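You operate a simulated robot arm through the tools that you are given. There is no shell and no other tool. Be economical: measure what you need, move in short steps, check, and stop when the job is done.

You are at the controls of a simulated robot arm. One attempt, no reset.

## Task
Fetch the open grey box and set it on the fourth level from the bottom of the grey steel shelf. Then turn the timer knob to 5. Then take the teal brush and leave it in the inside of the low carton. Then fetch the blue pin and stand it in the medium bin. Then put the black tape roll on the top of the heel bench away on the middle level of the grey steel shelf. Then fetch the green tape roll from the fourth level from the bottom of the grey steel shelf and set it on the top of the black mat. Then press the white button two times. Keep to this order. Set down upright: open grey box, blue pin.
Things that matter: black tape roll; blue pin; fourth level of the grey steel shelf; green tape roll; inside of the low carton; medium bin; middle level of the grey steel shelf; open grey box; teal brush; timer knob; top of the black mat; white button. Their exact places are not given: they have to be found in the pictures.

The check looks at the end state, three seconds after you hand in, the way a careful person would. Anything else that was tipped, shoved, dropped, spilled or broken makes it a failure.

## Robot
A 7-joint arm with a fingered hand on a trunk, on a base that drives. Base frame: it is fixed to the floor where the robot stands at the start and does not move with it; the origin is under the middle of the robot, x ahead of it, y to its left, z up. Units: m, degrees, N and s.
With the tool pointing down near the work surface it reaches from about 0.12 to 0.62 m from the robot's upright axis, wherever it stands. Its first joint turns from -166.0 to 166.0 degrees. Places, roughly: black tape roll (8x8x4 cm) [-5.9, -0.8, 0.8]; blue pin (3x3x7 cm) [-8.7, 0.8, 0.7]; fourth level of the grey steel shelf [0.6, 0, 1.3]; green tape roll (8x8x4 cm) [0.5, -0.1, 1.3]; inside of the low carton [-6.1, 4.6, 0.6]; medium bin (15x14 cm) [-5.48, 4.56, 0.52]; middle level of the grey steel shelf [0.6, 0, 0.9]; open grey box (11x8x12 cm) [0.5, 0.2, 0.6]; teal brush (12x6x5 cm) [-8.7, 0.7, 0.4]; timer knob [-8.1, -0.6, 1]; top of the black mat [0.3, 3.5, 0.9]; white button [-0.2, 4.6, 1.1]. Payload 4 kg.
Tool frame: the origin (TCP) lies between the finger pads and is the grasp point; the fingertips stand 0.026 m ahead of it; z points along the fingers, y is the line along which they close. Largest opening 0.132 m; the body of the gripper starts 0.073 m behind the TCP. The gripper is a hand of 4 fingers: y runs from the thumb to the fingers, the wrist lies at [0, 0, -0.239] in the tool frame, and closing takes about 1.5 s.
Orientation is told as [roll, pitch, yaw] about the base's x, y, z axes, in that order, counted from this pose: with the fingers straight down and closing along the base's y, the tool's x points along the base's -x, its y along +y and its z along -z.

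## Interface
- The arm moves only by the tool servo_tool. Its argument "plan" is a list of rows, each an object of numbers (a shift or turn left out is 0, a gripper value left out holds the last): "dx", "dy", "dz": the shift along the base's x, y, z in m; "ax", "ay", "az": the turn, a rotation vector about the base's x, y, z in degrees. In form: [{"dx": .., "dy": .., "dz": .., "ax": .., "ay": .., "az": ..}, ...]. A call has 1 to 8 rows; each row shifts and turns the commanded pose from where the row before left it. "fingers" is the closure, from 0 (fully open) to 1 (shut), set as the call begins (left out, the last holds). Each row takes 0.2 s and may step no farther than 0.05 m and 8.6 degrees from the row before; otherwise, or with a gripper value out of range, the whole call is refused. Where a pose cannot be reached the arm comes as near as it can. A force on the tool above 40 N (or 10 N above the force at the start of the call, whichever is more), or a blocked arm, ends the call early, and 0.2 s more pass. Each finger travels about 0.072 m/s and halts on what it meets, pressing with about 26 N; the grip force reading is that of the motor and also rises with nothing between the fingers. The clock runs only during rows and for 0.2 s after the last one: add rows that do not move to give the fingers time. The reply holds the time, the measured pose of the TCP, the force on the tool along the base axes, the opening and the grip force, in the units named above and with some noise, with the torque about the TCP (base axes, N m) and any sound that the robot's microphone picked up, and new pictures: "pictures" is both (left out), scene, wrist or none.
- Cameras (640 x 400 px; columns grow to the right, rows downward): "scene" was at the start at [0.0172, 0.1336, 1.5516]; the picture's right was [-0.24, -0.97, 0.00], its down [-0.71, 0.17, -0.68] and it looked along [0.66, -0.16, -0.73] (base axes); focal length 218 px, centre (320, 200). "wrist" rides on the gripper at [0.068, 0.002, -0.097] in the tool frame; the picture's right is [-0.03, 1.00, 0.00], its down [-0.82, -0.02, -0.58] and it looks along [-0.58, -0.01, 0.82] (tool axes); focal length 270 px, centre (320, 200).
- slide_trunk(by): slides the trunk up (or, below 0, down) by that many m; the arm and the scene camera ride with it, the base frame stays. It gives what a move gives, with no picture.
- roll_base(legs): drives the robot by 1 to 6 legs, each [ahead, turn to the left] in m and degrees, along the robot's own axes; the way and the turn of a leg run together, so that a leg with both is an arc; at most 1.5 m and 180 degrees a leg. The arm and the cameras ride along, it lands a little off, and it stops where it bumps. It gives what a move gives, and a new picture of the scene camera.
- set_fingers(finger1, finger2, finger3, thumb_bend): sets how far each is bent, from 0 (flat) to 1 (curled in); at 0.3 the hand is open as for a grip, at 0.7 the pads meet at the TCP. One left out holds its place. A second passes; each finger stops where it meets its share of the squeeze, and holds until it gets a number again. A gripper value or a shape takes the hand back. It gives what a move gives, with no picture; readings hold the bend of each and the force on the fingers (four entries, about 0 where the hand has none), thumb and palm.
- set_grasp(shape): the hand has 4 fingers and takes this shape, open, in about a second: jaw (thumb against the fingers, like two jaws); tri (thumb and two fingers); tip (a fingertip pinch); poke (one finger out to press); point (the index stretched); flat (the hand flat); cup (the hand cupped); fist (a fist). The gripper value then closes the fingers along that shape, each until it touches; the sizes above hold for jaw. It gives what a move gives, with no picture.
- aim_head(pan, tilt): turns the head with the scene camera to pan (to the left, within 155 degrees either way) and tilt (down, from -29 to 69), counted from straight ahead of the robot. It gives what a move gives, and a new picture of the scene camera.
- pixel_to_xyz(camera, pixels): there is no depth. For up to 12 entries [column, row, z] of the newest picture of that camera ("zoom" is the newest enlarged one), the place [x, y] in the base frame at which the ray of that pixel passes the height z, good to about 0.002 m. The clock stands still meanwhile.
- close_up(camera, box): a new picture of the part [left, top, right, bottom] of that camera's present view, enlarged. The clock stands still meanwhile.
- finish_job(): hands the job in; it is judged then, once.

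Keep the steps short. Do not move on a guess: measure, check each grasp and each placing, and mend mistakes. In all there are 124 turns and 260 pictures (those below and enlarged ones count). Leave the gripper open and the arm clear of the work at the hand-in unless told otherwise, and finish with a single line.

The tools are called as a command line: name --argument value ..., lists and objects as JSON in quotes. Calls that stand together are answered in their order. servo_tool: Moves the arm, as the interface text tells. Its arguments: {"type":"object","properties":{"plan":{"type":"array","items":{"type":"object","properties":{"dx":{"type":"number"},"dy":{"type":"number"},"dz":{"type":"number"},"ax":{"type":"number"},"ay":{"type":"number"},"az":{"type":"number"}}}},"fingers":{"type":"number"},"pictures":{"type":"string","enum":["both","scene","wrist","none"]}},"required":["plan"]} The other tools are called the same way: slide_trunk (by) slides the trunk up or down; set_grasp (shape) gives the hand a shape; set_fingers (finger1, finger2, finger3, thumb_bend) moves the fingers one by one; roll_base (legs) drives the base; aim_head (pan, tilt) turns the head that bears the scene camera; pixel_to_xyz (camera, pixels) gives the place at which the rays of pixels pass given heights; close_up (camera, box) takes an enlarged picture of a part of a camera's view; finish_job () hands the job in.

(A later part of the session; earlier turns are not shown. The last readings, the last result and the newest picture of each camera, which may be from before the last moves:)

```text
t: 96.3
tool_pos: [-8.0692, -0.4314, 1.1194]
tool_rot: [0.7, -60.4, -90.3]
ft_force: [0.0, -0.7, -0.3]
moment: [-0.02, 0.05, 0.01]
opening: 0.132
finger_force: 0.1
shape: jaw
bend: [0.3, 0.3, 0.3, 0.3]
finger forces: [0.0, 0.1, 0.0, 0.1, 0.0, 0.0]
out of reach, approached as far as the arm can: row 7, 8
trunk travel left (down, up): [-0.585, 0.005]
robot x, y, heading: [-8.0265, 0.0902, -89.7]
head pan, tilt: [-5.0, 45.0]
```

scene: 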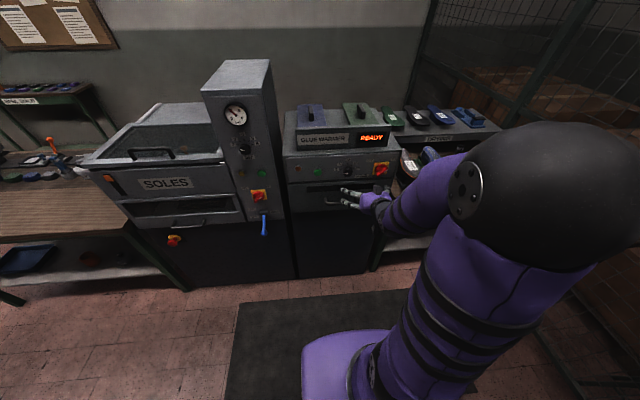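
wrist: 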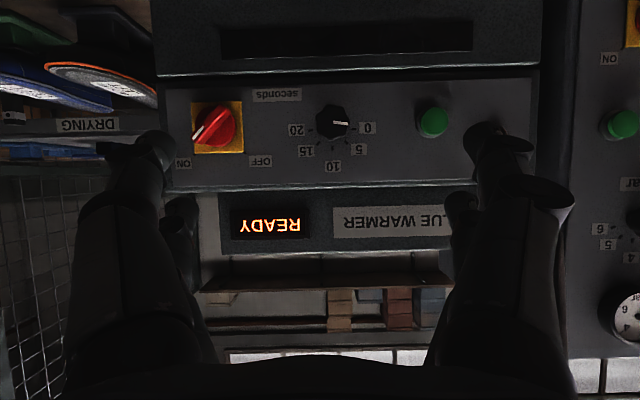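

Both cameras see the dial: scene (348,169), wrist (333,122). Triangulating.

pixel_to_xyz --camera "scene" --pixels '[[348, 169, 1.0], [348, 169, 1.05], [296, 171, 1.03]]'

pixel_to_xyz --camera "wrist" --pixels '[[333, 122, 1.0], [333, 122, 1.02], [333, 122, 1.05], [433, 122, 1.02]]'

close_up --camera "wrist" --box '[260, 70, 400, 180]'

close_up --camera "scene" --box '[280, 130, 420, 220]'

```text
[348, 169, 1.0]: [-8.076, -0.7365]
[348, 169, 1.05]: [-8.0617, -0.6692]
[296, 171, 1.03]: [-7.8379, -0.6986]
```

```text
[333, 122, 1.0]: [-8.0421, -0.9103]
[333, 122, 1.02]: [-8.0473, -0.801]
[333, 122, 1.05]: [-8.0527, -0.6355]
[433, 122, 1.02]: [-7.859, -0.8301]
```

```text
3.64 times, centred on (330, 125) of wrist
```

zoom: 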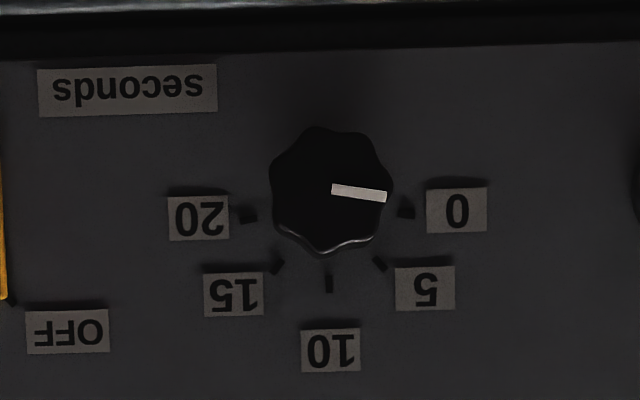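

```text
4.44 times, centred on (350, 175) of scene
```

zoom: 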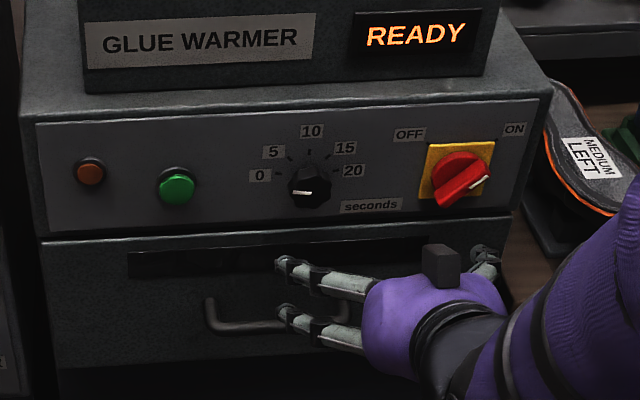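

Dial face ≈ (-8.057,-0.68,1.042), ~4.5 cm wide. Level the hand to horizontal, in front of the dial.

servo_tool --plan '[{"dx": 0.003, "dy": -0.035, "dz": -0.018, "ax": -7.4}, {"dx": 0.003, "dy": -0.035, "dz": -0.018, "ax": -7.4}, {"dx": 0.003, "dy": -0.035, "dz": -0.018, "ax": -7.4}, {"dx": 0.003, "dy": -0.035, "dz": -0.018, "ax": -7.4}, {}]'

```text
t: 97.5
tool_pos: [-8.0593, -0.5724, 1.0492]
tool_rot: [149.8, -89.7, 120.4]
ft_force: [-0.1, -0.4, 0.0]
moment: [-0.01, 0.01, 0.02]
opening: 0.132
finger_force: 0.0
shape: jaw
bend: [0.3, 0.3, 0.3, 0.3]
finger forces: [0.0, 0.0, 0.1, 0.0, 0.1, 0.1]
trunk travel left (down, up): [-0.585, 0.005]
robot x, y, heading: [-8.0243, 0.0893, -90.0]
head pan, tilt: [-5.0, 45.0]
```

scene: 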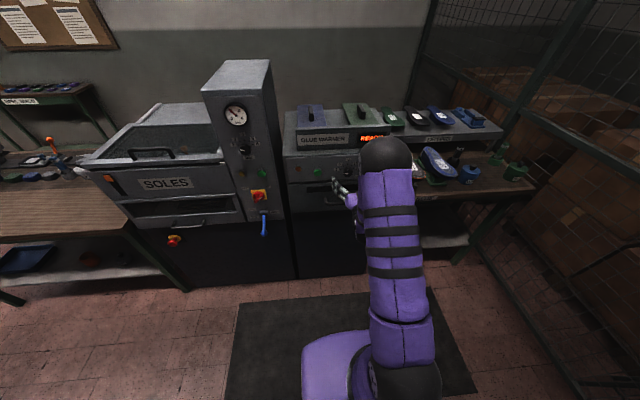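
wrist: 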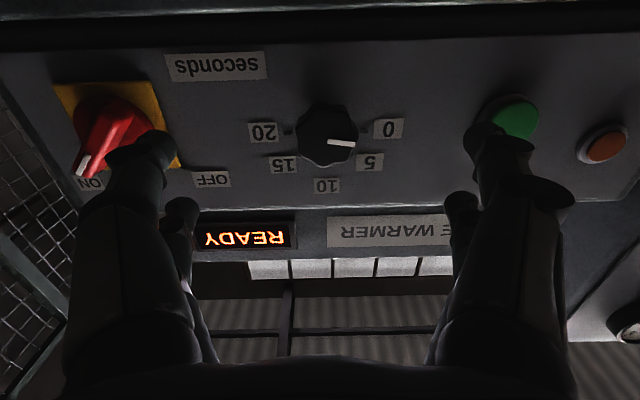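

Dial is on the hand axis, roughly y -0.66. Move in 7 cm with slight corrections.

servo_tool --plan '[{"dx": 0.004, "dz": 0.003, "dy": -0.03}, {"dy": -0.02}, {"dy": -0.01}, {"dy": -0.008}, {}]'

close_up --camera "scene" --box '[290, 130, 400, 210]'

```text
t: 98.7
tool_pos: [-8.0561, -0.6391, 1.0534]
tool_rot: [140.6, -89.8, 129.8]
ft_force: [-0.8, 1.3, -0.3]
moment: [0.01, 0.02, -0.1]
opening: 0.1317
finger_force: 0.0
shape: jaw
bend: [0.3, 0.3, 0.3, 0.3]
finger forces: [0.0, 0.0, 0.5, 0.1, 0.7, 0.1]
trunk travel left (down, up): [-0.585, 0.005]
robot x, y, heading: [-8.021, 0.0941, -90.1]
head pan, tilt: [-5.0, 45.0]
```

scene: 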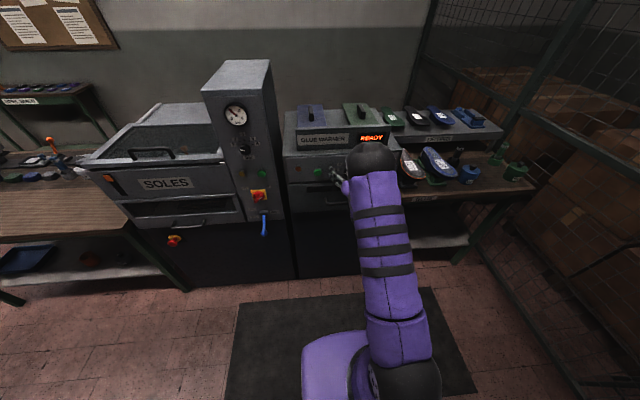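
wrist: 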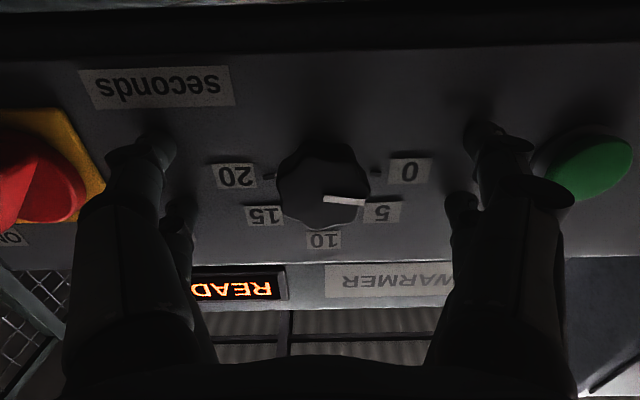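

```text
5.00 times, centred on (345, 170) of scene
```

zoom: 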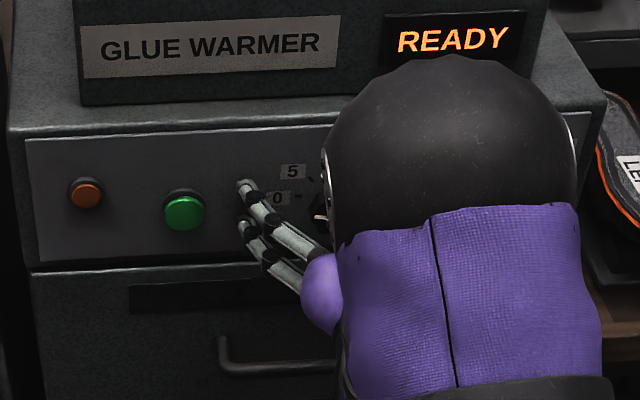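

Fingertips just reach the panel (0.5–0.7 N). Back off 5 mm, then close on the dial.

servo_tool --plan '[{"dy": 0.005, "dz": 0.002}, {}, {}, {}, {}, {}, {}, {}]' --fingers 1 --pictures "wrist"

```text
t: 100.5
tool_pos: [-8.056, -0.6342, 1.0548]
tool_rot: [152.3, -89.7, 118.2]
ft_force: [0.9, -6.0, 4.8]
moment: [-0.01, 0.01, -0.05]
opening: 0.0158
finger_force: 25.8
shape: jaw
bend: [0.73, 0.72, 0.72, 0.7]
finger forces: [25.2, 22.5, 20.6, 0.0, 24.7, 0.1]
trunk travel left (down, up): [-0.585, 0.005]
robot x, y, heading: [-8.0238, 0.087, -90.0]
head pan, tilt: [-5.0, 45.0]
```

wrist: 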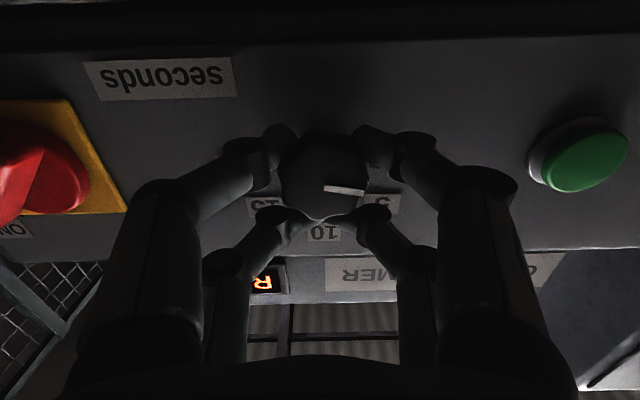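

Fingers hold the dial. Turn 45° clockwise as seen from the robot (ay −45).

servo_tool --plan '[{"ay": -7.5}, {"ay": -7.5}, {"ay": -7.5}, {"ay": -7.5}, {"ay": -7.5}, {"ay": -7.5}, {}]'

close_up --camera "wrist" --box '[220, 90, 420, 260]'

```text
t: 102.1
tool_pos: [-8.057, -0.6343, 1.0515]
tool_rot: [90.5, -44.6, 179.7]
ft_force: [-9.8, -12.1, 1.7]
moment: [0.08, 0.04, -0.12]
opening: 0.0157
finger_force: 26.5
shape: jaw
bend: [0.73, 0.72, 0.71, 0.7]
finger forces: [24.5, 22.4, 24.1, 0.1, 26.8, 0.0]
trunk travel left (down, up): [-0.585, 0.005]
robot x, y, heading: [-8.0253, 0.0876, -89.9]
head pan, tilt: [-5.0, 45.0]
```

scene: 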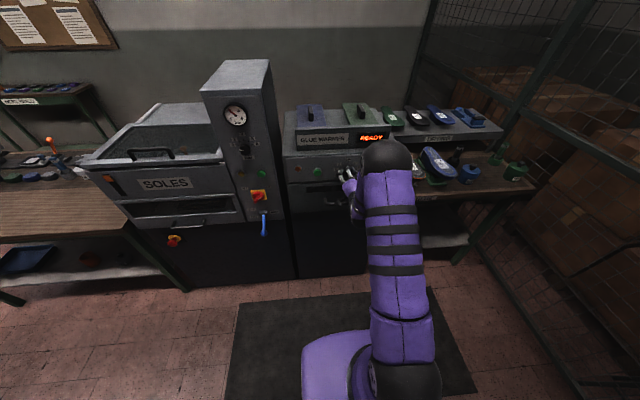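
wrist: 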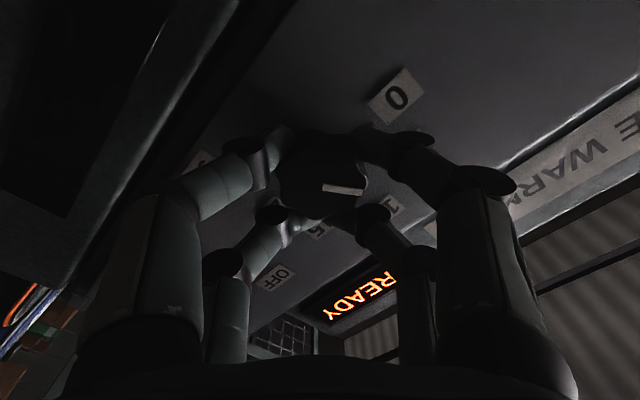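

```text
2.35 times, centred on (320, 175) of wrist
```

zoom: 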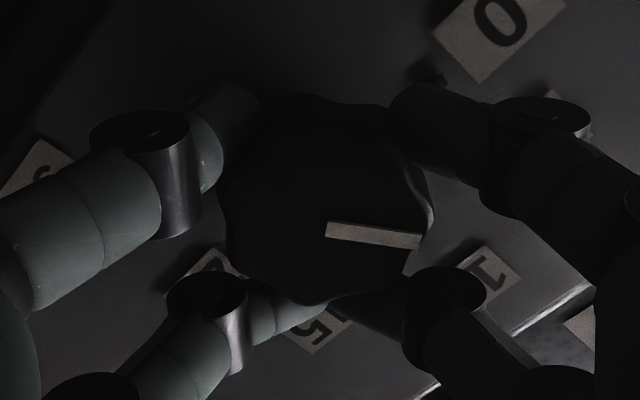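

The dial turned with the hand. Release, back off 7 cm and check.

servo_tool --plan '[{}, {}, {}, {}, {}, {}]' --fingers 0 --pictures "none"

servo_tool --plan '[{"dy": 0.035}, {"dy": 0.035}, {}]' --pictures "wrist"

close_up --camera "wrist" --box '[240, 80, 410, 220]'

```text
t: 103.5
tool_pos: [-8.0559, -0.6328, 1.0554]
tool_rot: [90.6, -44.8, 179.8]
ft_force: [0.4, 0.6, 0.0]
moment: [-0.02, 0.01, 0.0]
opening: 0.1318
finger_force: 0.1
shape: jaw
bend: [0.3, 0.3, 0.3, 0.3]
finger forces: [0.0, 0.0, 0.0, 0.0, 0.0, 0.0]
trunk travel left (down, up): [-0.585, 0.005]
robot x, y, heading: [-8.0246, 0.0869, -89.8]
head pan, tilt: [-5.0, 45.0]
```

```text
t: 104.3
tool_pos: [-8.0569, -0.5642, 1.0532]
tool_rot: [90.6, -45.0, 179.6]
ft_force: [-0.8, 0.5, 0.9]
moment: [-0.02, 0.01, -0.01]
opening: 0.1318
finger_force: 0.1
shape: jaw
bend: [0.3, 0.3, 0.3, 0.3]
finger forces: [0.1, 0.0, 0.0, 0.0, 0.1, 0.0]
trunk travel left (down, up): [-0.585, 0.005]
robot x, y, heading: [-8.0217, 0.0906, -89.8]
head pan, tilt: [-5.0, 45.0]
```

wrist: 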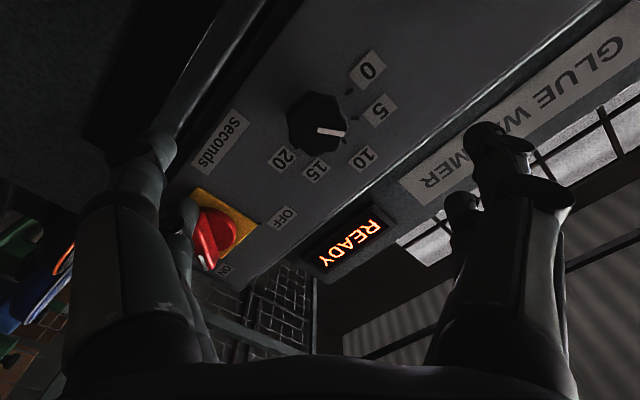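

```text
2.86 times, centred on (325, 150) of wrist
```

zoom: 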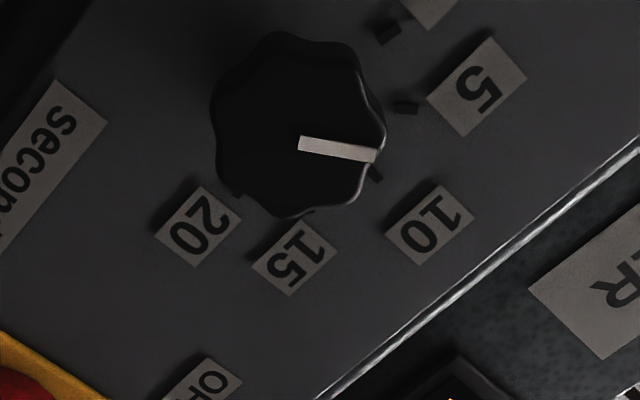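

Oblique; rotate the hand back and check from a straight-on view.

servo_tool --plan '[{"ay": 7.5}, {"ay": 7.5}, {"ay": 7.5}, {"ay": 7.5}, {"ay": 7.5}, {"ay": 7.5}, {}]' --pictures "wrist"

close_up --camera "wrist" --box '[240, 80, 410, 220]'

```text
t: 105.9
tool_pos: [-8.0564, -0.5629, 1.0536]
tool_rot: [163.4, -89.8, 107.0]
ft_force: [0.1, -0.2, 0.1]
moment: [0.01, -0.01, 0.01]
opening: 0.132
finger_force: 0.0
shape: jaw
bend: [0.3, 0.3, 0.3, 0.3]
finger forces: [0.0, 0.1, 0.1, 0.0, 0.1, 0.1]
trunk travel left (down, up): [-0.585, 0.005]
robot x, y, heading: [-8.0221, 0.0923, -89.9]
head pan, tilt: [-5.0, 45.0]
```

wrist: 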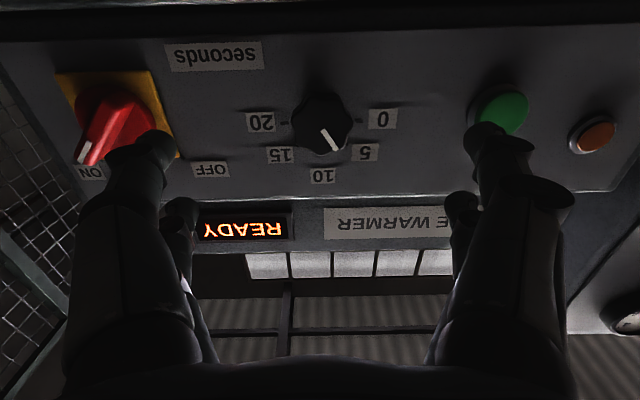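

```text
2.86 times, centred on (325, 150) of wrist
```

zoom: 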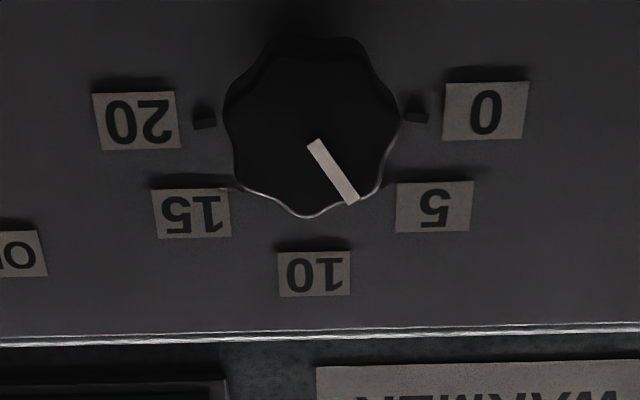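

The pointer seems past 45°. Shift the arm right to view it with the head camera.

servo_tool --plan '[{"dx": -0.04, "dy": 0.01}, {"dx": -0.04, "dy": 0.01}, {"dx": -0.04, "dy": 0.01}, {"dx": -0.04}]' --pictures "wrist"

close_up --camera "scene" --box '[315, 145, 375, 185]'

close_up --camera "wrist" --box '[420, 80, 560, 200]'

```text
t: 106.9
tool_pos: [-8.2163, -0.5352, 1.0542]
tool_rot: [129.3, -89.8, 141.1]
ft_force: [0.3, 0.1, 0.6]
moment: [-0.02, 0.01, 0.01]
opening: 0.1319
finger_force: 0.1
shape: jaw
bend: [0.3, 0.3, 0.3, 0.3]
finger forces: [0.0, 0.1, 0.0, 0.0, 0.0, 0.0]
trunk travel left (down, up): [-0.585, 0.005]
robot x, y, heading: [-8.0223, 0.0909, -90.0]
head pan, tilt: [-5.0, 45.0]
```

wrist: 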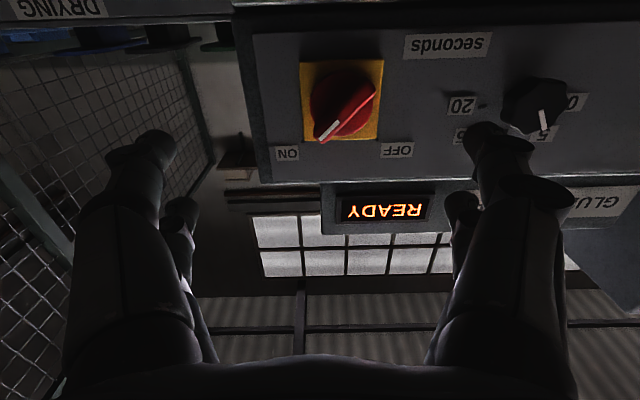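

```text
10.00 times, centred on (345, 165) of scene
```

zoom: 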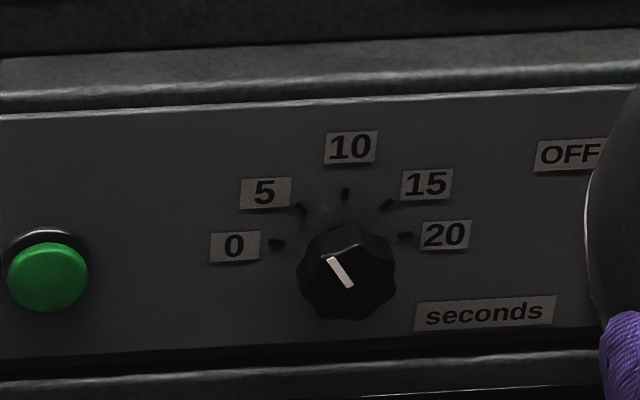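

```text
3.33 times, centred on (490, 140) of wrist
```

zoom: 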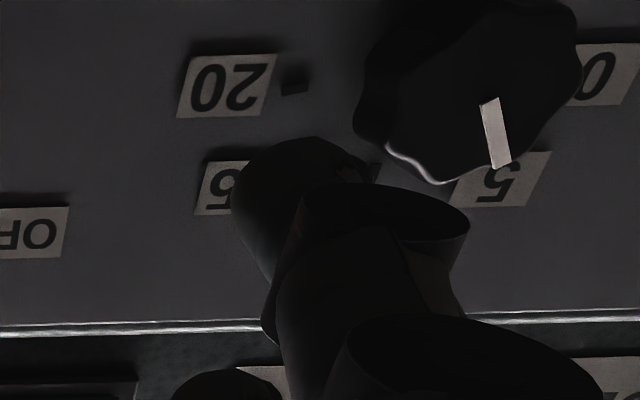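

Pointer is ≈12° past 5 (≈57° vs 45°). Go back, regrip, and turn −12°.

servo_tool --plan '[{"dx": 0.04, "dy": -0.01}, {"dx": 0.04, "dy": -0.01}, {"dx": 0.04, "dy": -0.008}, {"dx": 0.04}, {"dy": -0.035}, {"dy": -0.036, "dz": 0.001}, {}]' --pictures "wrist"

servo_tool --plan '[{}, {}, {}, {}, {}, {}, {}]' --fingers 1 --pictures "wrist"

close_up --camera "wrist" --box '[240, 100, 410, 240]'

```text
t: 108.5
tool_pos: [-8.0578, -0.6345, 1.0561]
tool_rot: [132.0, -89.7, 138.3]
ft_force: [0.7, -0.4, -0.3]
moment: [0.01, 0.0, 0.01]
opening: 0.132
finger_force: 0.0
shape: jaw
bend: [0.3, 0.3, 0.3, 0.3]
finger forces: [0.0, 0.1, 0.0, 0.0, 0.0, 0.0]
trunk travel left (down, up): [-0.585, 0.005]
robot x, y, heading: [-8.0228, 0.0891, -89.9]
head pan, tilt: [-5.0, 45.0]
```

wrist: 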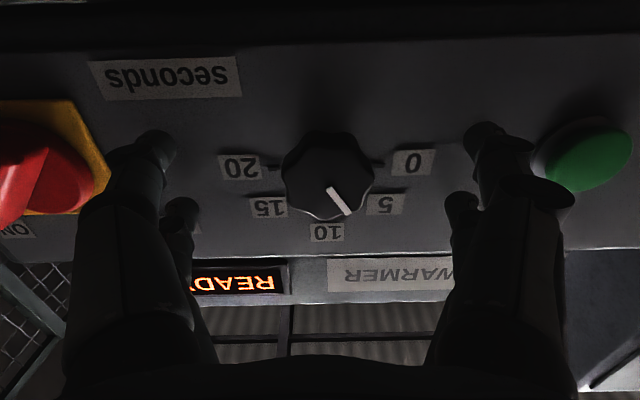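

```text
t: 110.1
tool_pos: [-8.0589, -0.635, 1.0548]
tool_rot: [146.0, -89.8, 124.6]
ft_force: [0.4, -4.4, 1.5]
moment: [0.01, -0.03, -0.03]
opening: 0.0148
finger_force: 26.2
shape: jaw
bend: [0.73, 0.72, 0.7, 0.7]
finger forces: [24.1, 0.0, 0.0, 0.0, 22.4, 0.1]
trunk travel left (down, up): [-0.585, 0.005]
robot x, y, heading: [-8.0224, 0.0894, -90.0]
head pan, tilt: [-5.0, 45.0]
```

wrist: 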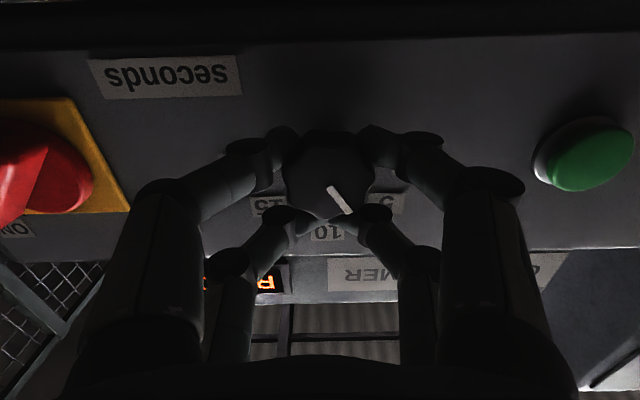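

```text
2.86 times, centred on (325, 170) of wrist
```

zoom: 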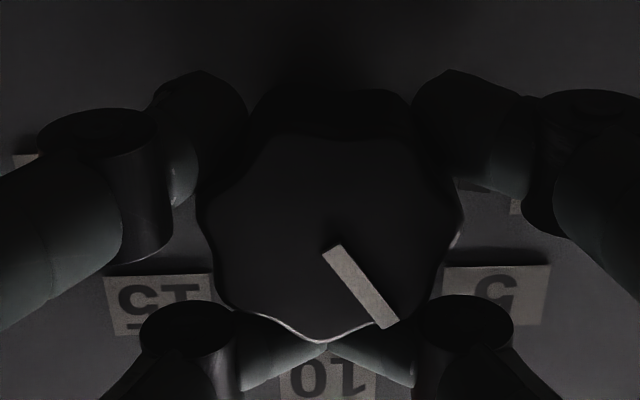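

In grip pointer reads ≈57°. Turn back 12°, release, back off and re-check.

servo_tool --plan '[{"ay": 6}, {"ay": 6}, {}, {}]' --pictures "none"

servo_tool --plan '[{}, {}, {}, {}, {}, {}, {"dy": 0.03}, {"dy": 0.041}]' --fingers 0 --pictures "none"

servo_tool --plan '[{"dx": -0.04, "dy": 0.01, "ay": -6}, {"dx": -0.04, "dy": 0.01, "ay": -6}, {"dx": -0.04, "dy": 0.01}, {"dx": -0.04}]' --pictures "none"

close_up --camera "scene" --box '[315, 145, 375, 185]'

```text
t: 111.1
tool_pos: [-8.0566, -0.6339, 1.0543]
tool_rot: [-90.9, -78.1, 1.5]
ft_force: [1.4, -12.6, 8.6]
moment: [-0.16, -0.01, -0.01]
opening: 0.0144
finger_force: 26.0
shape: jaw
bend: [0.73, 0.72, 0.7, 0.7]
finger forces: [23.0, 0.0, 0.0, 0.0, 21.1, 0.0]
trunk travel left (down, up): [-0.585, 0.005]
robot x, y, heading: [-8.0223, 0.0877, -90.1]
head pan, tilt: [-5.0, 45.0]
```

```text
t: 112.9
tool_pos: [-8.0559, -0.5635, 1.0552]
tool_rot: [-90.5, -78.1, 1.0]
ft_force: [0.1, -0.4, -0.3]
moment: [-0.01, -0.01, 0.0]
opening: 0.1321
finger_force: 0.0
shape: jaw
bend: [0.3, 0.3, 0.3, 0.3]
finger forces: [0.0, 0.0, 0.0, 0.0, 0.0, 0.0]
trunk travel left (down, up): [-0.585, 0.005]
robot x, y, heading: [-8.0211, 0.0899, -89.9]
head pan, tilt: [-5.0, 45.0]
```

```text
t: 113.9
tool_pos: [-8.2166, -0.5315, 1.0575]
tool_rot: [132.6, -89.7, 137.7]
ft_force: [0.5, 0.1, 0.7]
moment: [0.0, -0.02, -0.02]
opening: 0.1319
finger_force: 0.1
shape: jaw
bend: [0.3, 0.3, 0.3, 0.3]
finger forces: [0.0, 0.0, 0.0, 0.0, 0.1, 0.0]
trunk travel left (down, up): [-0.585, 0.005]
robot x, y, heading: [-8.0232, 0.0869, -89.9]
head pan, tilt: [-5.0, 45.0]
```

```text
10.00 times, centred on (345, 165) of scene
```

zoom: 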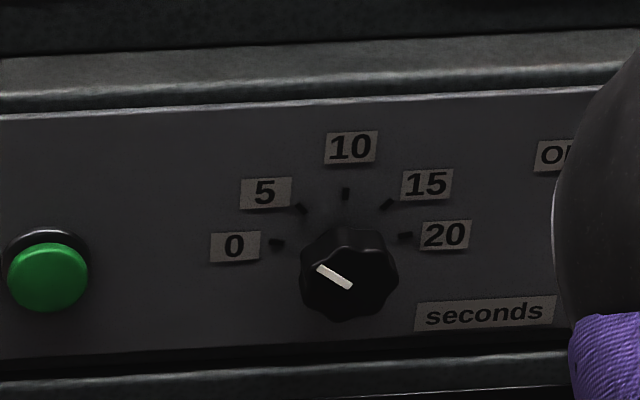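

Now pointer ≈36°, tick 5 at 45° – undershoot by ≈9°, each turn adds ~7° by itself. Regrip and turn +4°, watching images.

servo_tool --plan '[{"dx": 0.04, "dy": -0.01}, {"dx": 0.04, "dy": -0.01}, {"dx": 0.04, "dy": -0.012}, {"dx": 0.041}, {"dy": -0.035}, {"dy": -0.036, "dz": -0.001}, {}]' --pictures "none"

close_up --camera "wrist" --box '[240, 100, 410, 240]'

servo_tool --plan '[{}, {}, {}, {}, {}, {}, {}]' --fingers 1 --pictures "none"

close_up --camera "wrist" --box '[240, 100, 410, 240]'

```text
t: 115.5
tool_pos: [-8.0563, -0.6336, 1.0553]
tool_rot: [129.6, -89.7, 140.8]
ft_force: [-0.7, 0.1, -0.8]
moment: [-0.01, -0.03, 0.0]
opening: 0.132
finger_force: 0.1
shape: jaw
bend: [0.3, 0.3, 0.3, 0.3]
finger forces: [0.0, 0.0, 0.0, 0.0, 0.0, 0.0]
trunk travel left (down, up): [-0.585, 0.005]
robot x, y, heading: [-8.0234, 0.09, -90.2]
head pan, tilt: [-5.0, 45.0]
```

```text
2.86 times, centred on (325, 170) of wrist
```

zoom: 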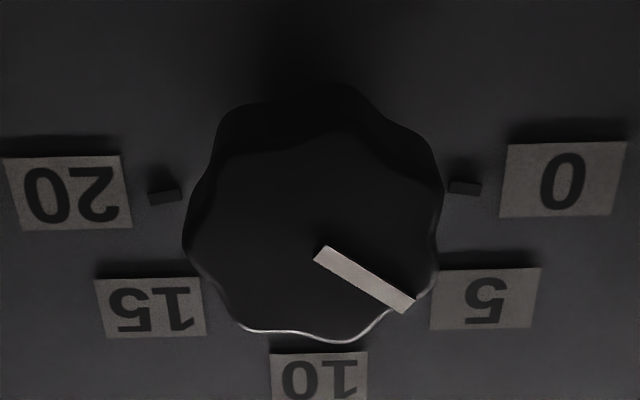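

```text
t: 117.1
tool_pos: [-8.0562, -0.6353, 1.0555]
tool_rot: [147.3, -89.7, 123.2]
ft_force: [-0.8, -5.4, 4.1]
moment: [-0.02, 0.01, -0.04]
opening: 0.0156
finger_force: 26.0
shape: jaw
bend: [0.73, 0.71, 0.71, 0.7]
finger forces: [23.3, 0.0, 0.0, 0.0, 23.7, 0.0]
trunk travel left (down, up): [-0.585, 0.005]
robot x, y, heading: [-8.0276, 0.0879, -89.8]
head pan, tilt: [-5.0, 45.0]
```

```text
2.86 times, centred on (325, 170) of wrist
```

zoom: 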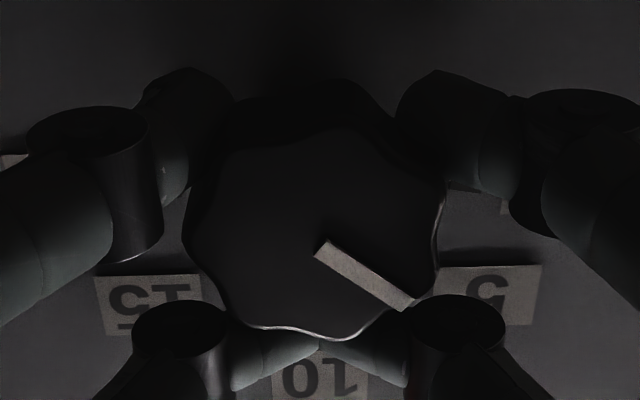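

servo_tool --plan '[{"ay": -5}, {}, {}]' --pictures "none"

close_up --camera "wrist" --box '[240, 100, 410, 240]'

servo_tool --plan '[{}, {}, {}, {}, {}, {}, {"ay": 5}]' --fingers 0 --pictures "none"

close_up --camera "wrist" --box '[240, 100, 410, 240]'

```text
t: 117.9
tool_pos: [-8.0571, -0.6346, 1.056]
tool_rot: [93.0, -84.8, 177.4]
ft_force: [-3.1, -5.5, 6.2]
moment: [-0.07, 0.02, -0.07]
opening: 0.0155
finger_force: 26.2
shape: jaw
bend: [0.73, 0.71, 0.71, 0.7]
finger forces: [22.7, 0.1, 0.0, 0.0, 24.3, 0.0]
trunk travel left (down, up): [-0.585, 0.005]
robot x, y, heading: [-8.0249, 0.0902, -89.9]
head pan, tilt: [-5.0, 45.0]
```

```text
2.86 times, centred on (325, 170) of wrist
```

zoom: 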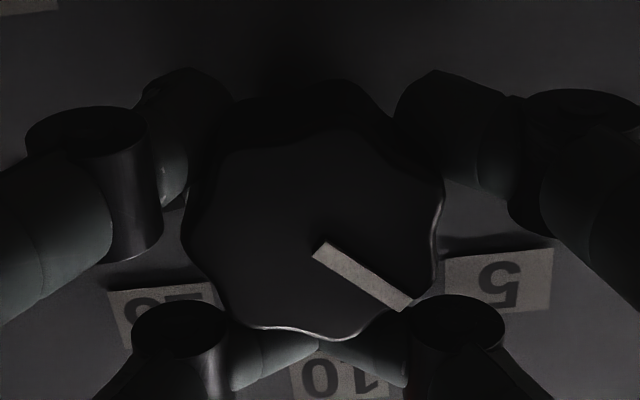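

```text
t: 119.5
tool_pos: [-8.057, -0.635, 1.0557]
tool_rot: [150.5, -89.9, 119.9]
ft_force: [-1.0, 0.6, -0.5]
moment: [-0.03, -0.01, 0.0]
opening: 0.132
finger_force: 0.1
shape: jaw
bend: [0.3, 0.3, 0.3, 0.3]
finger forces: [0.0, 0.0, 0.0, 0.1, 0.0, 0.1]
trunk travel left (down, up): [-0.585, 0.005]
robot x, y, heading: [-8.0214, 0.0925, -89.9]
head pan, tilt: [-5.0, 45.0]
```

```text
2.86 times, centred on (325, 170) of wrist
```

zoom: 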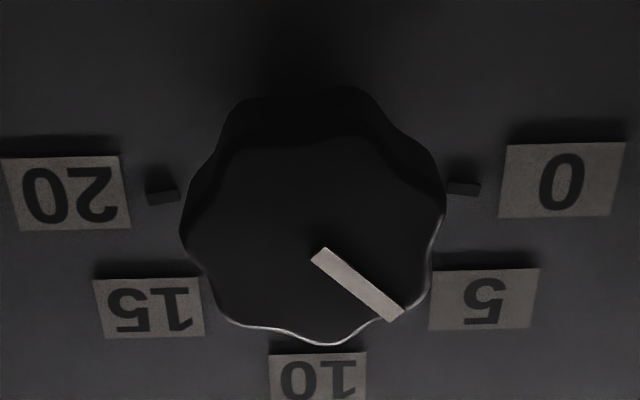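

Pointer ≈44° now. Back off and confirm from the head.

servo_tool --plan '[{"dy": 0.035}, {"dy": 0.036}, {"dx": -0.04, "dy": 0.01}, {"dx": -0.04, "dy": 0.01}, {"dx": -0.04, "dy": 0.01}, {"dx": -0.04}]' --pictures "none"

close_up --camera "scene" --box '[315, 145, 375, 185]'

```text
t: 120.9
tool_pos: [-8.217, -0.5327, 1.0552]
tool_rot: [133.7, -89.8, 136.7]
ft_force: [-0.5, 0.4, -0.5]
moment: [0.01, 0.01, 0.01]
opening: 0.1317
finger_force: 0.0
shape: jaw
bend: [0.3, 0.3, 0.3, 0.3]
finger forces: [0.0, 0.1, 0.0, 0.0, 0.0, 0.1]
trunk travel left (down, up): [-0.585, 0.005]
robot x, y, heading: [-8.0249, 0.0845, -89.8]
head pan, tilt: [-5.0, 45.0]
```

```text
10.00 times, centred on (345, 165) of scene
```

zoom: 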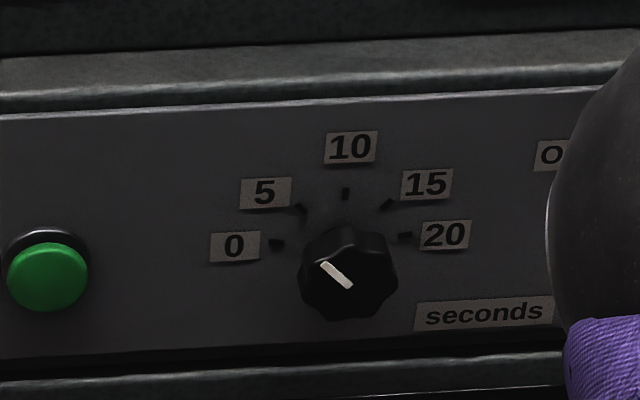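

Dial is at 5 (≈44°). Fold the arm, then look at the blue trolley.

servo_tool --plan '[{"dx": 0.02, "dy": 0.025, "dz": 0.015, "ax": 7.5}, {"dx": 0.02, "dy": 0.025, "dz": 0.015, "ax": 7.5}, {"dx": 0.02, "dy": 0.025, "dz": 0.015, "ax": 7.5}, {"dx": 0.02, "dy": 0.025, "dz": 0.015, "ax": 7.5}, {"dx": 0.025, "dy": 0.025, "dz": 0.015, "ax": 7.5}, {"dx": 0.025, "dy": 0.025, "dz": 0.015, "ax": 7.5}, {"dx": 0.025, "dy": 0.025, "dz": 0.015, "ax": 7.5}, {"dx": 0.025, "dy": 0.025, "dz": 0.015, "ax": 7.5}]' --pictures "none"

servo_tool --plan '[{"dx": 0.03, "dy": 0.02, "dz": 0.01, "ax": 7.5}, {"dx": 0.03, "dy": 0.02, "dz": 0.01, "ax": 7.5}, {"dx": 0.03, "ax": 7.5}, {"dx": 0.03, "ax": 7.2}]' --pictures "none"

aim_head --pan -134 --tilt 40

```text
t: 122.7
tool_pos: [-8.0396, -0.3462, 1.1691]
tool_rot: [2.2, -32.9, -90.2]
ft_force: [-0.8, -0.3, -0.3]
moment: [-0.02, -0.01, 0.04]
opening: 0.1319
finger_force: 0.1
shape: jaw
bend: [0.3, 0.3, 0.3, 0.3]
finger forces: [0.0, 0.0, 0.0, 0.0, 0.0, 0.1]
out of reach, approached as far as the arm can: row 6, 7
trunk travel left (down, up): [-0.585, 0.005]
robot x, y, heading: [-8.0194, 0.0927, -90.3]
head pan, tilt: [-5.0, 45.0]
```

```text
t: 123.7
tool_pos: [-7.9195, -0.3077, 1.189]
tool_rot: [2.1, -3.1, -90.2]
ft_force: [0.2, -0.2, 0.6]
moment: [-0.02, 0.0, 0.01]
opening: 0.1319
finger_force: 0.1
shape: jaw
bend: [0.3, 0.3, 0.3, 0.3]
finger forces: [0.1, 0.1, 0.1, 0.0, 0.0, 0.1]
trunk travel left (down, up): [-0.585, 0.005]
robot x, y, heading: [-8.0217, 0.0885, -89.9]
head pan, tilt: [-5.0, 45.0]
```

```text
t: 125.8
tool_pos: [-7.9208, -0.3067, 1.1898]
tool_rot: [2.1, -3.2, -90.1]
ft_force: [-0.5, 0.1, 0.1]
moment: [0.01, -0.02, 0.0]
opening: 0.1323
finger_force: 0.1
shape: jaw
bend: [0.3, 0.3, 0.3, 0.3]
finger forces: [0.1, 0.0, 0.0, 0.0, 0.1, 0.0]
trunk travel left (down, up): [-0.585, 0.005]
robot x, y, heading: [-8.0188, 0.0929, -89.9]
head pan, tilt: [-134.0, 40.0]
```

scene: 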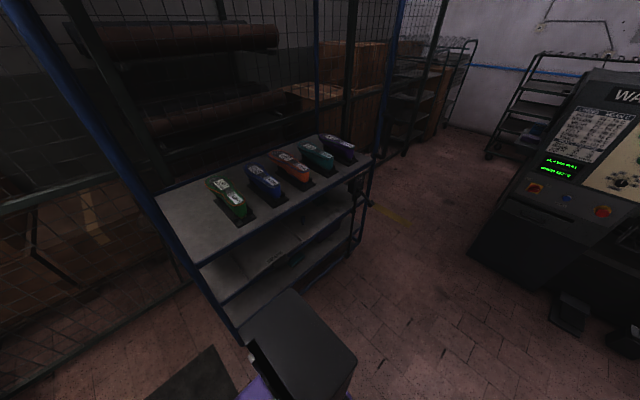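

Measure the trolley's position.

pixel_to_xyz --camera "scene" --pixels '[[200, 265, 0.8], [372, 160, 0.8], [200, 265, 0.75], [237, 345, 0.1], [355, 245, 0.1], [158, 198, 0.75], [235, 205, 0.8]]'

close_up --camera "scene" --box '[190, 130, 390, 320]'

```text
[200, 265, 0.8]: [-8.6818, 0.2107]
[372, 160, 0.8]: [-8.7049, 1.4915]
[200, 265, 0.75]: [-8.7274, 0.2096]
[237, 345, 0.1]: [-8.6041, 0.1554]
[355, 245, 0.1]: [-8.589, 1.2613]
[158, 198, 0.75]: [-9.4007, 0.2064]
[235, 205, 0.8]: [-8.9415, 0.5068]
```

```text
2.11 times, centred on (290, 225) of scene
```

zoom: 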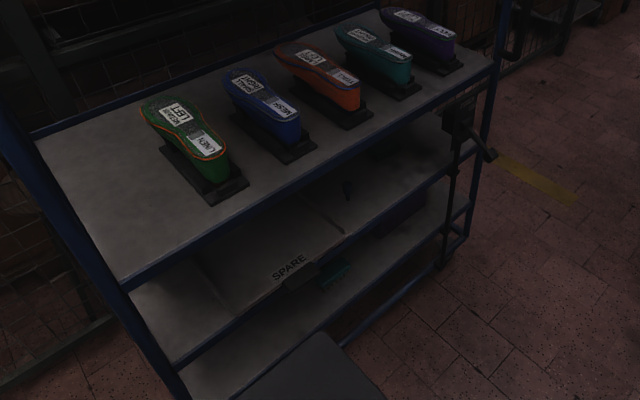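

Trolley front edge at x≈-8.6. Reverse to y≈0.75 and face it.

roll_base --legs '[[0, -12], [-0.66, 0], [0, -78]]'

aim_head --pan 0 --tilt 45

```text
t: 133.9
tool_pos: [-8.2814, 0.6247, 1.1901]
tool_rot: [2.1, -3.1, -179.8]
ft_force: [-0.6, 0.1, -0.1]
moment: [0.0, 0.01, -0.03]
opening: 0.132
finger_force: 0.1
shape: jaw
bend: [0.3, 0.3, 0.3, 0.3]
finger forces: [0.1, 0.1, 0.1, 0.0, 0.0, 0.0]
trunk travel left (down, up): [-0.585, 0.005]
robot x, y, heading: [-7.8838, 0.7324, -179.4]
head pan, tilt: [-134.0, 40.0]
```

scene: 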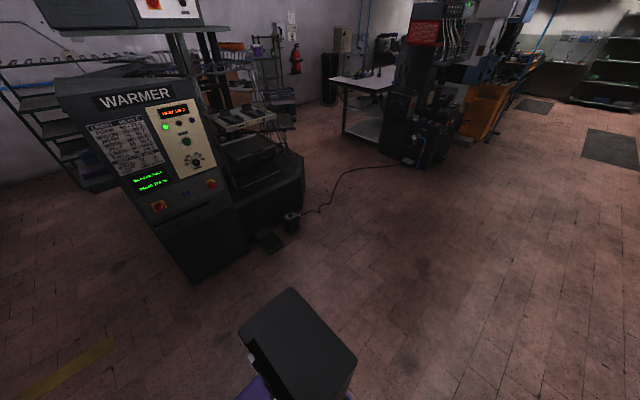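

```text
t: 136.1
tool_pos: [-8.2816, 0.6253, 1.1885]
tool_rot: [2.1, -3.1, -179.8]
ft_force: [0.2, 0.0, 0.4]
moment: [-0.02, 0.0, 0.0]
opening: 0.132
finger_force: 0.1
shape: jaw
bend: [0.3, 0.3, 0.3, 0.3]
finger forces: [0.0, 0.1, 0.0, 0.1, 0.0, 0.0]
trunk travel left (down, up): [-0.585, 0.005]
robot x, y, heading: [-7.8892, 0.727, -179.5]
head pan, tilt: [0.0, 45.0]
```

scene: 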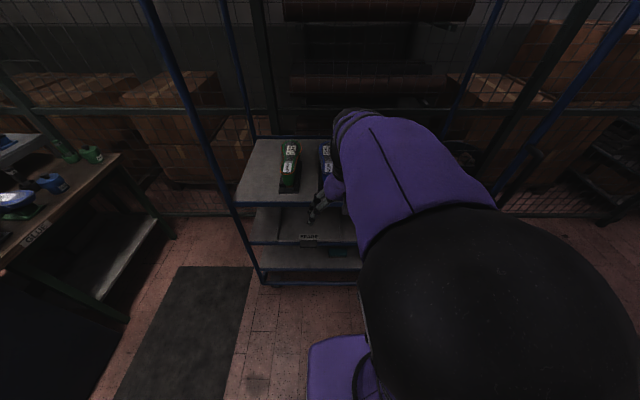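

Lower the trunk to look into the lower shelves.

slide_trunk --by -0.4

slide_trunk --by -0.1

servo_tool --plan '[{"dx": -0.012, "dz": -0.01, "ay": 7.5}, {"dx": -0.012, "dz": -0.01, "ay": 7.5}, {"dx": -0.012, "dz": -0.01, "ay": 7.5}, {"dx": -0.012, "dz": -0.01, "ay": 7.5}, {"dx": -0.012, "dz": -0.01, "ay": 7.5}, {"dx": -0.012, "dz": -0.01, "ay": 7.5}, {"dx": -0.012, "dz": -0.01, "ay": 7.5}, {}]'

```text
t: 139.9
tool_pos: [-8.283, 0.6261, 0.7904]
tool_rot: [2.1, -3.0, -179.8]
ft_force: [-0.3, 0.1, 0.0]
moment: [0.03, 0.0, -0.01]
opening: 0.1319
finger_force: 0.0
shape: jaw
bend: [0.3, 0.3, 0.3, 0.3]
finger forces: [0.0, 0.1, 0.1, 0.0, 0.0, 0.1]
trunk travel left (down, up): [-0.185, 0.405]
robot x, y, heading: [-7.8868, 0.7266, -179.6]
head pan, tilt: [0.0, 45.0]
```

```text
t: 141.2
tool_pos: [-8.2824, 0.6255, 0.689]
tool_rot: [2.1, -3.1, -179.8]
ft_force: [0.0, -0.5, -0.3]
moment: [0.01, 0.01, 0.01]
opening: 0.1319
finger_force: 0.1
shape: jaw
bend: [0.3, 0.3, 0.3, 0.3]
finger forces: [0.0, 0.1, 0.0, 0.0, 0.0, 0.0]
trunk travel left (down, up): [-0.085, 0.505]
robot x, y, heading: [-7.8862, 0.7346, -179.4]
head pan, tilt: [0.0, 45.0]
```

```text
t: 143.1
tool_pos: [-8.3719, 0.6229, 0.6225]
tool_rot: [1.7, -55.5, -179.5]
ft_force: [0.1, -0.3, 0.1]
moment: [0.01, 0.01, 0.0]
opening: 0.1317
finger_force: 0.1
shape: jaw
bend: [0.3, 0.3, 0.3, 0.3]
finger forces: [0.1, 0.0, 0.0, 0.1, 0.0, 0.1]
out of reach, approached as far as the arm can: row 7
trunk travel left (down, up): [-0.085, 0.505]
robot x, y, heading: [-7.8835, 0.7328, -179.5]
head pan, tilt: [0.0, 45.0]
```

scene: 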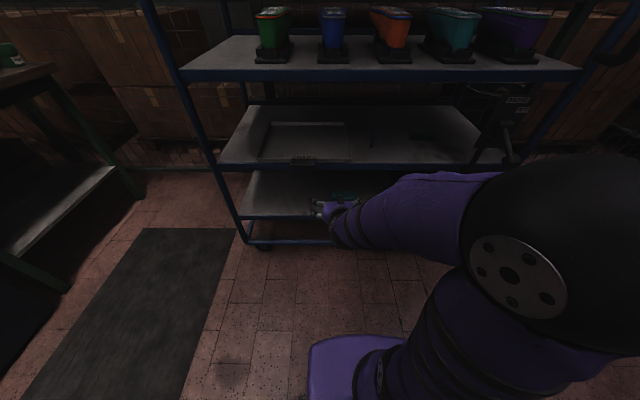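
wrist: 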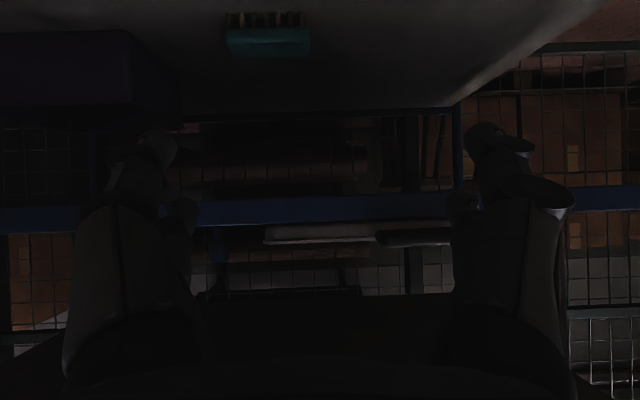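

Brush seen in wrist image at (268,40); pin candidate in scene at (371,137). Zoom.

close_up --camera "scene" --box '[230, 90, 510, 225]'

close_up --camera "wrist" --box '[200, 0, 340, 100]'

pixel_to_xyz --camera "scene" --pixels '[[340, 216, 0.35], [340, 216, 0.38], [342, 196, 0.4], [371, 147, 0.66], [371, 147, 0.63], [300, 163, 0.65], [300, 163, 0.63], [300, 75, 0.9], [300, 215, 0.36], [300, 215, 0.33]]'

pixel_to_xyz --camera "wrist" --pixels '[[268, 20, 0.35], [268, 20, 0.38], [268, 40, 0.4], [226, 40, 0.4], [309, 40, 0.4]]'

```text
2.29 times, centred on (370, 158) of scene
```

zoom: 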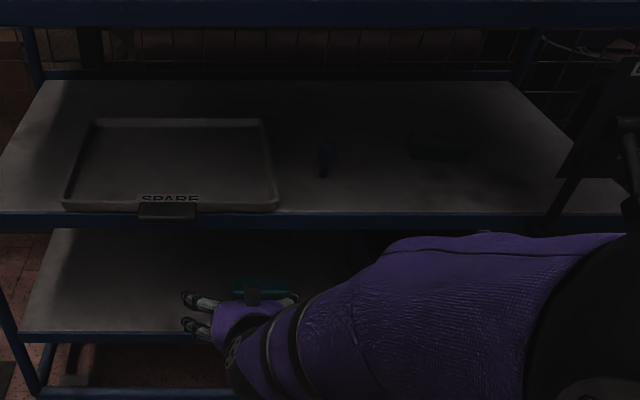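

```text
4.00 times, centred on (270, 50) of wrist
```

zoom: 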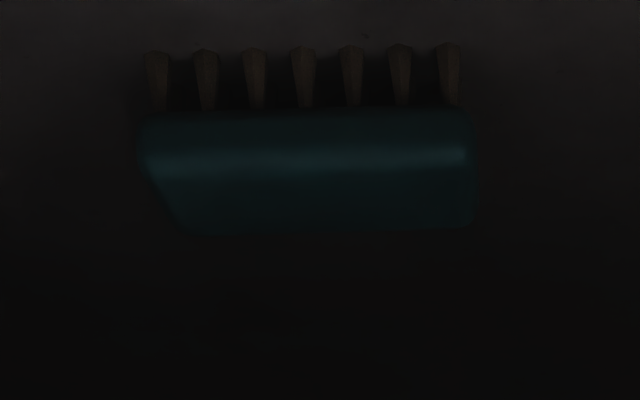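

```text
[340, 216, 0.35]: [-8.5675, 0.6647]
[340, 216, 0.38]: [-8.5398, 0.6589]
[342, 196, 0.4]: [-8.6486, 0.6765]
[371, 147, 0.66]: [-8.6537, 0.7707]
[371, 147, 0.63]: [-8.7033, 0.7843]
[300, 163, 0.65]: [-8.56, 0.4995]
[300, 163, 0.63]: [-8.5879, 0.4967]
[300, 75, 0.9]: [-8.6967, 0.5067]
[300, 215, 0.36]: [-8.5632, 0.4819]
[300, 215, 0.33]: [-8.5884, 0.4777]
```

```text
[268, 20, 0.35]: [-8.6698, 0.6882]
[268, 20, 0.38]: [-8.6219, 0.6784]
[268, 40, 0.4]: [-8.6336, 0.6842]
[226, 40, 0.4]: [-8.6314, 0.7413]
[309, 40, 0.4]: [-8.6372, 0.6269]
```

Shelf ≈0.325 high, brush centre ≈(-8.675,0.684), long axis along y. I'll drive 0.12 nearer and lower the hand to brush height in front of it.

roll_base --legs '[[0.12, 0]]'

servo_tool --plan '[{"dz": -0.04, "dy": 0.01, "ay": 2}, {"dz": -0.04, "dy": 0.015, "ay": 2}, {"dz": -0.04, "dy": 0.015}, {"dz": -0.04, "dy": 0.015}, {"dz": -0.03, "dy": 0.006}, {"dz": -0.02}, {}]'

```text
t: 144.3
tool_pos: [-8.491, 0.6219, 0.6215]
tool_rot: [1.7, -55.7, -179.7]
ft_force: [0.0, 0.6, -0.5]
moment: [-0.01, -0.01, 0.04]
opening: 0.1322
finger_force: 0.0
shape: jaw
bend: [0.3, 0.3, 0.3, 0.3]
finger forces: [0.0, 0.0, 0.1, 0.1, 0.1, 0.1]
trunk travel left (down, up): [-0.085, 0.505]
robot x, y, heading: [-8.0032, 0.729, -179.4]
head pan, tilt: [0.0, 45.0]
```

scene: 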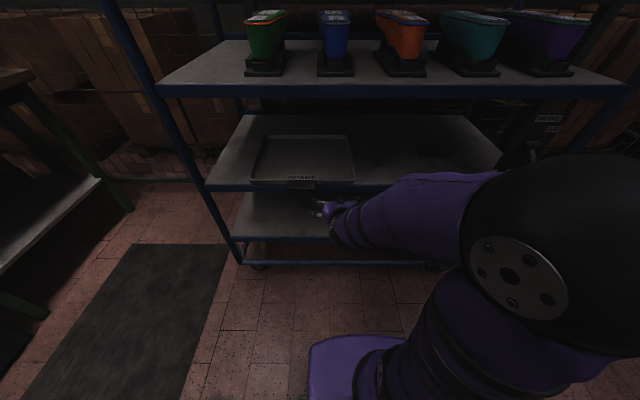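

```text
t: 145.9
tool_pos: [-8.535, 0.6675, 0.4419]
tool_rot: [1.7, -59.6, -179.6]
ft_force: [0.2, -0.3, -0.1]
moment: [0.0, 0.0, -0.02]
opening: 0.132
finger_force: 0.1
shape: jaw
bend: [0.3, 0.3, 0.3, 0.3]
finger forces: [0.0, 0.0, 0.0, 0.0, 0.1, 0.0]
out of reach, approached as far as the arm can: row 1, 2, 3, 6
trunk travel left (down, up): [-0.085, 0.505]
robot x, y, heading: [-8.0058, 0.7293, -179.5]
head pan, tilt: [0.0, 45.0]
```

scene: 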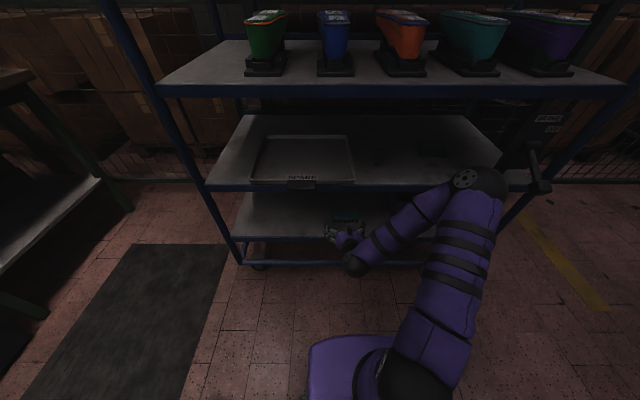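
wrist: 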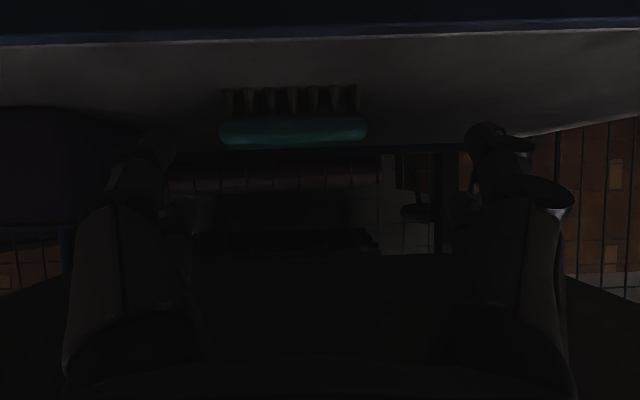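

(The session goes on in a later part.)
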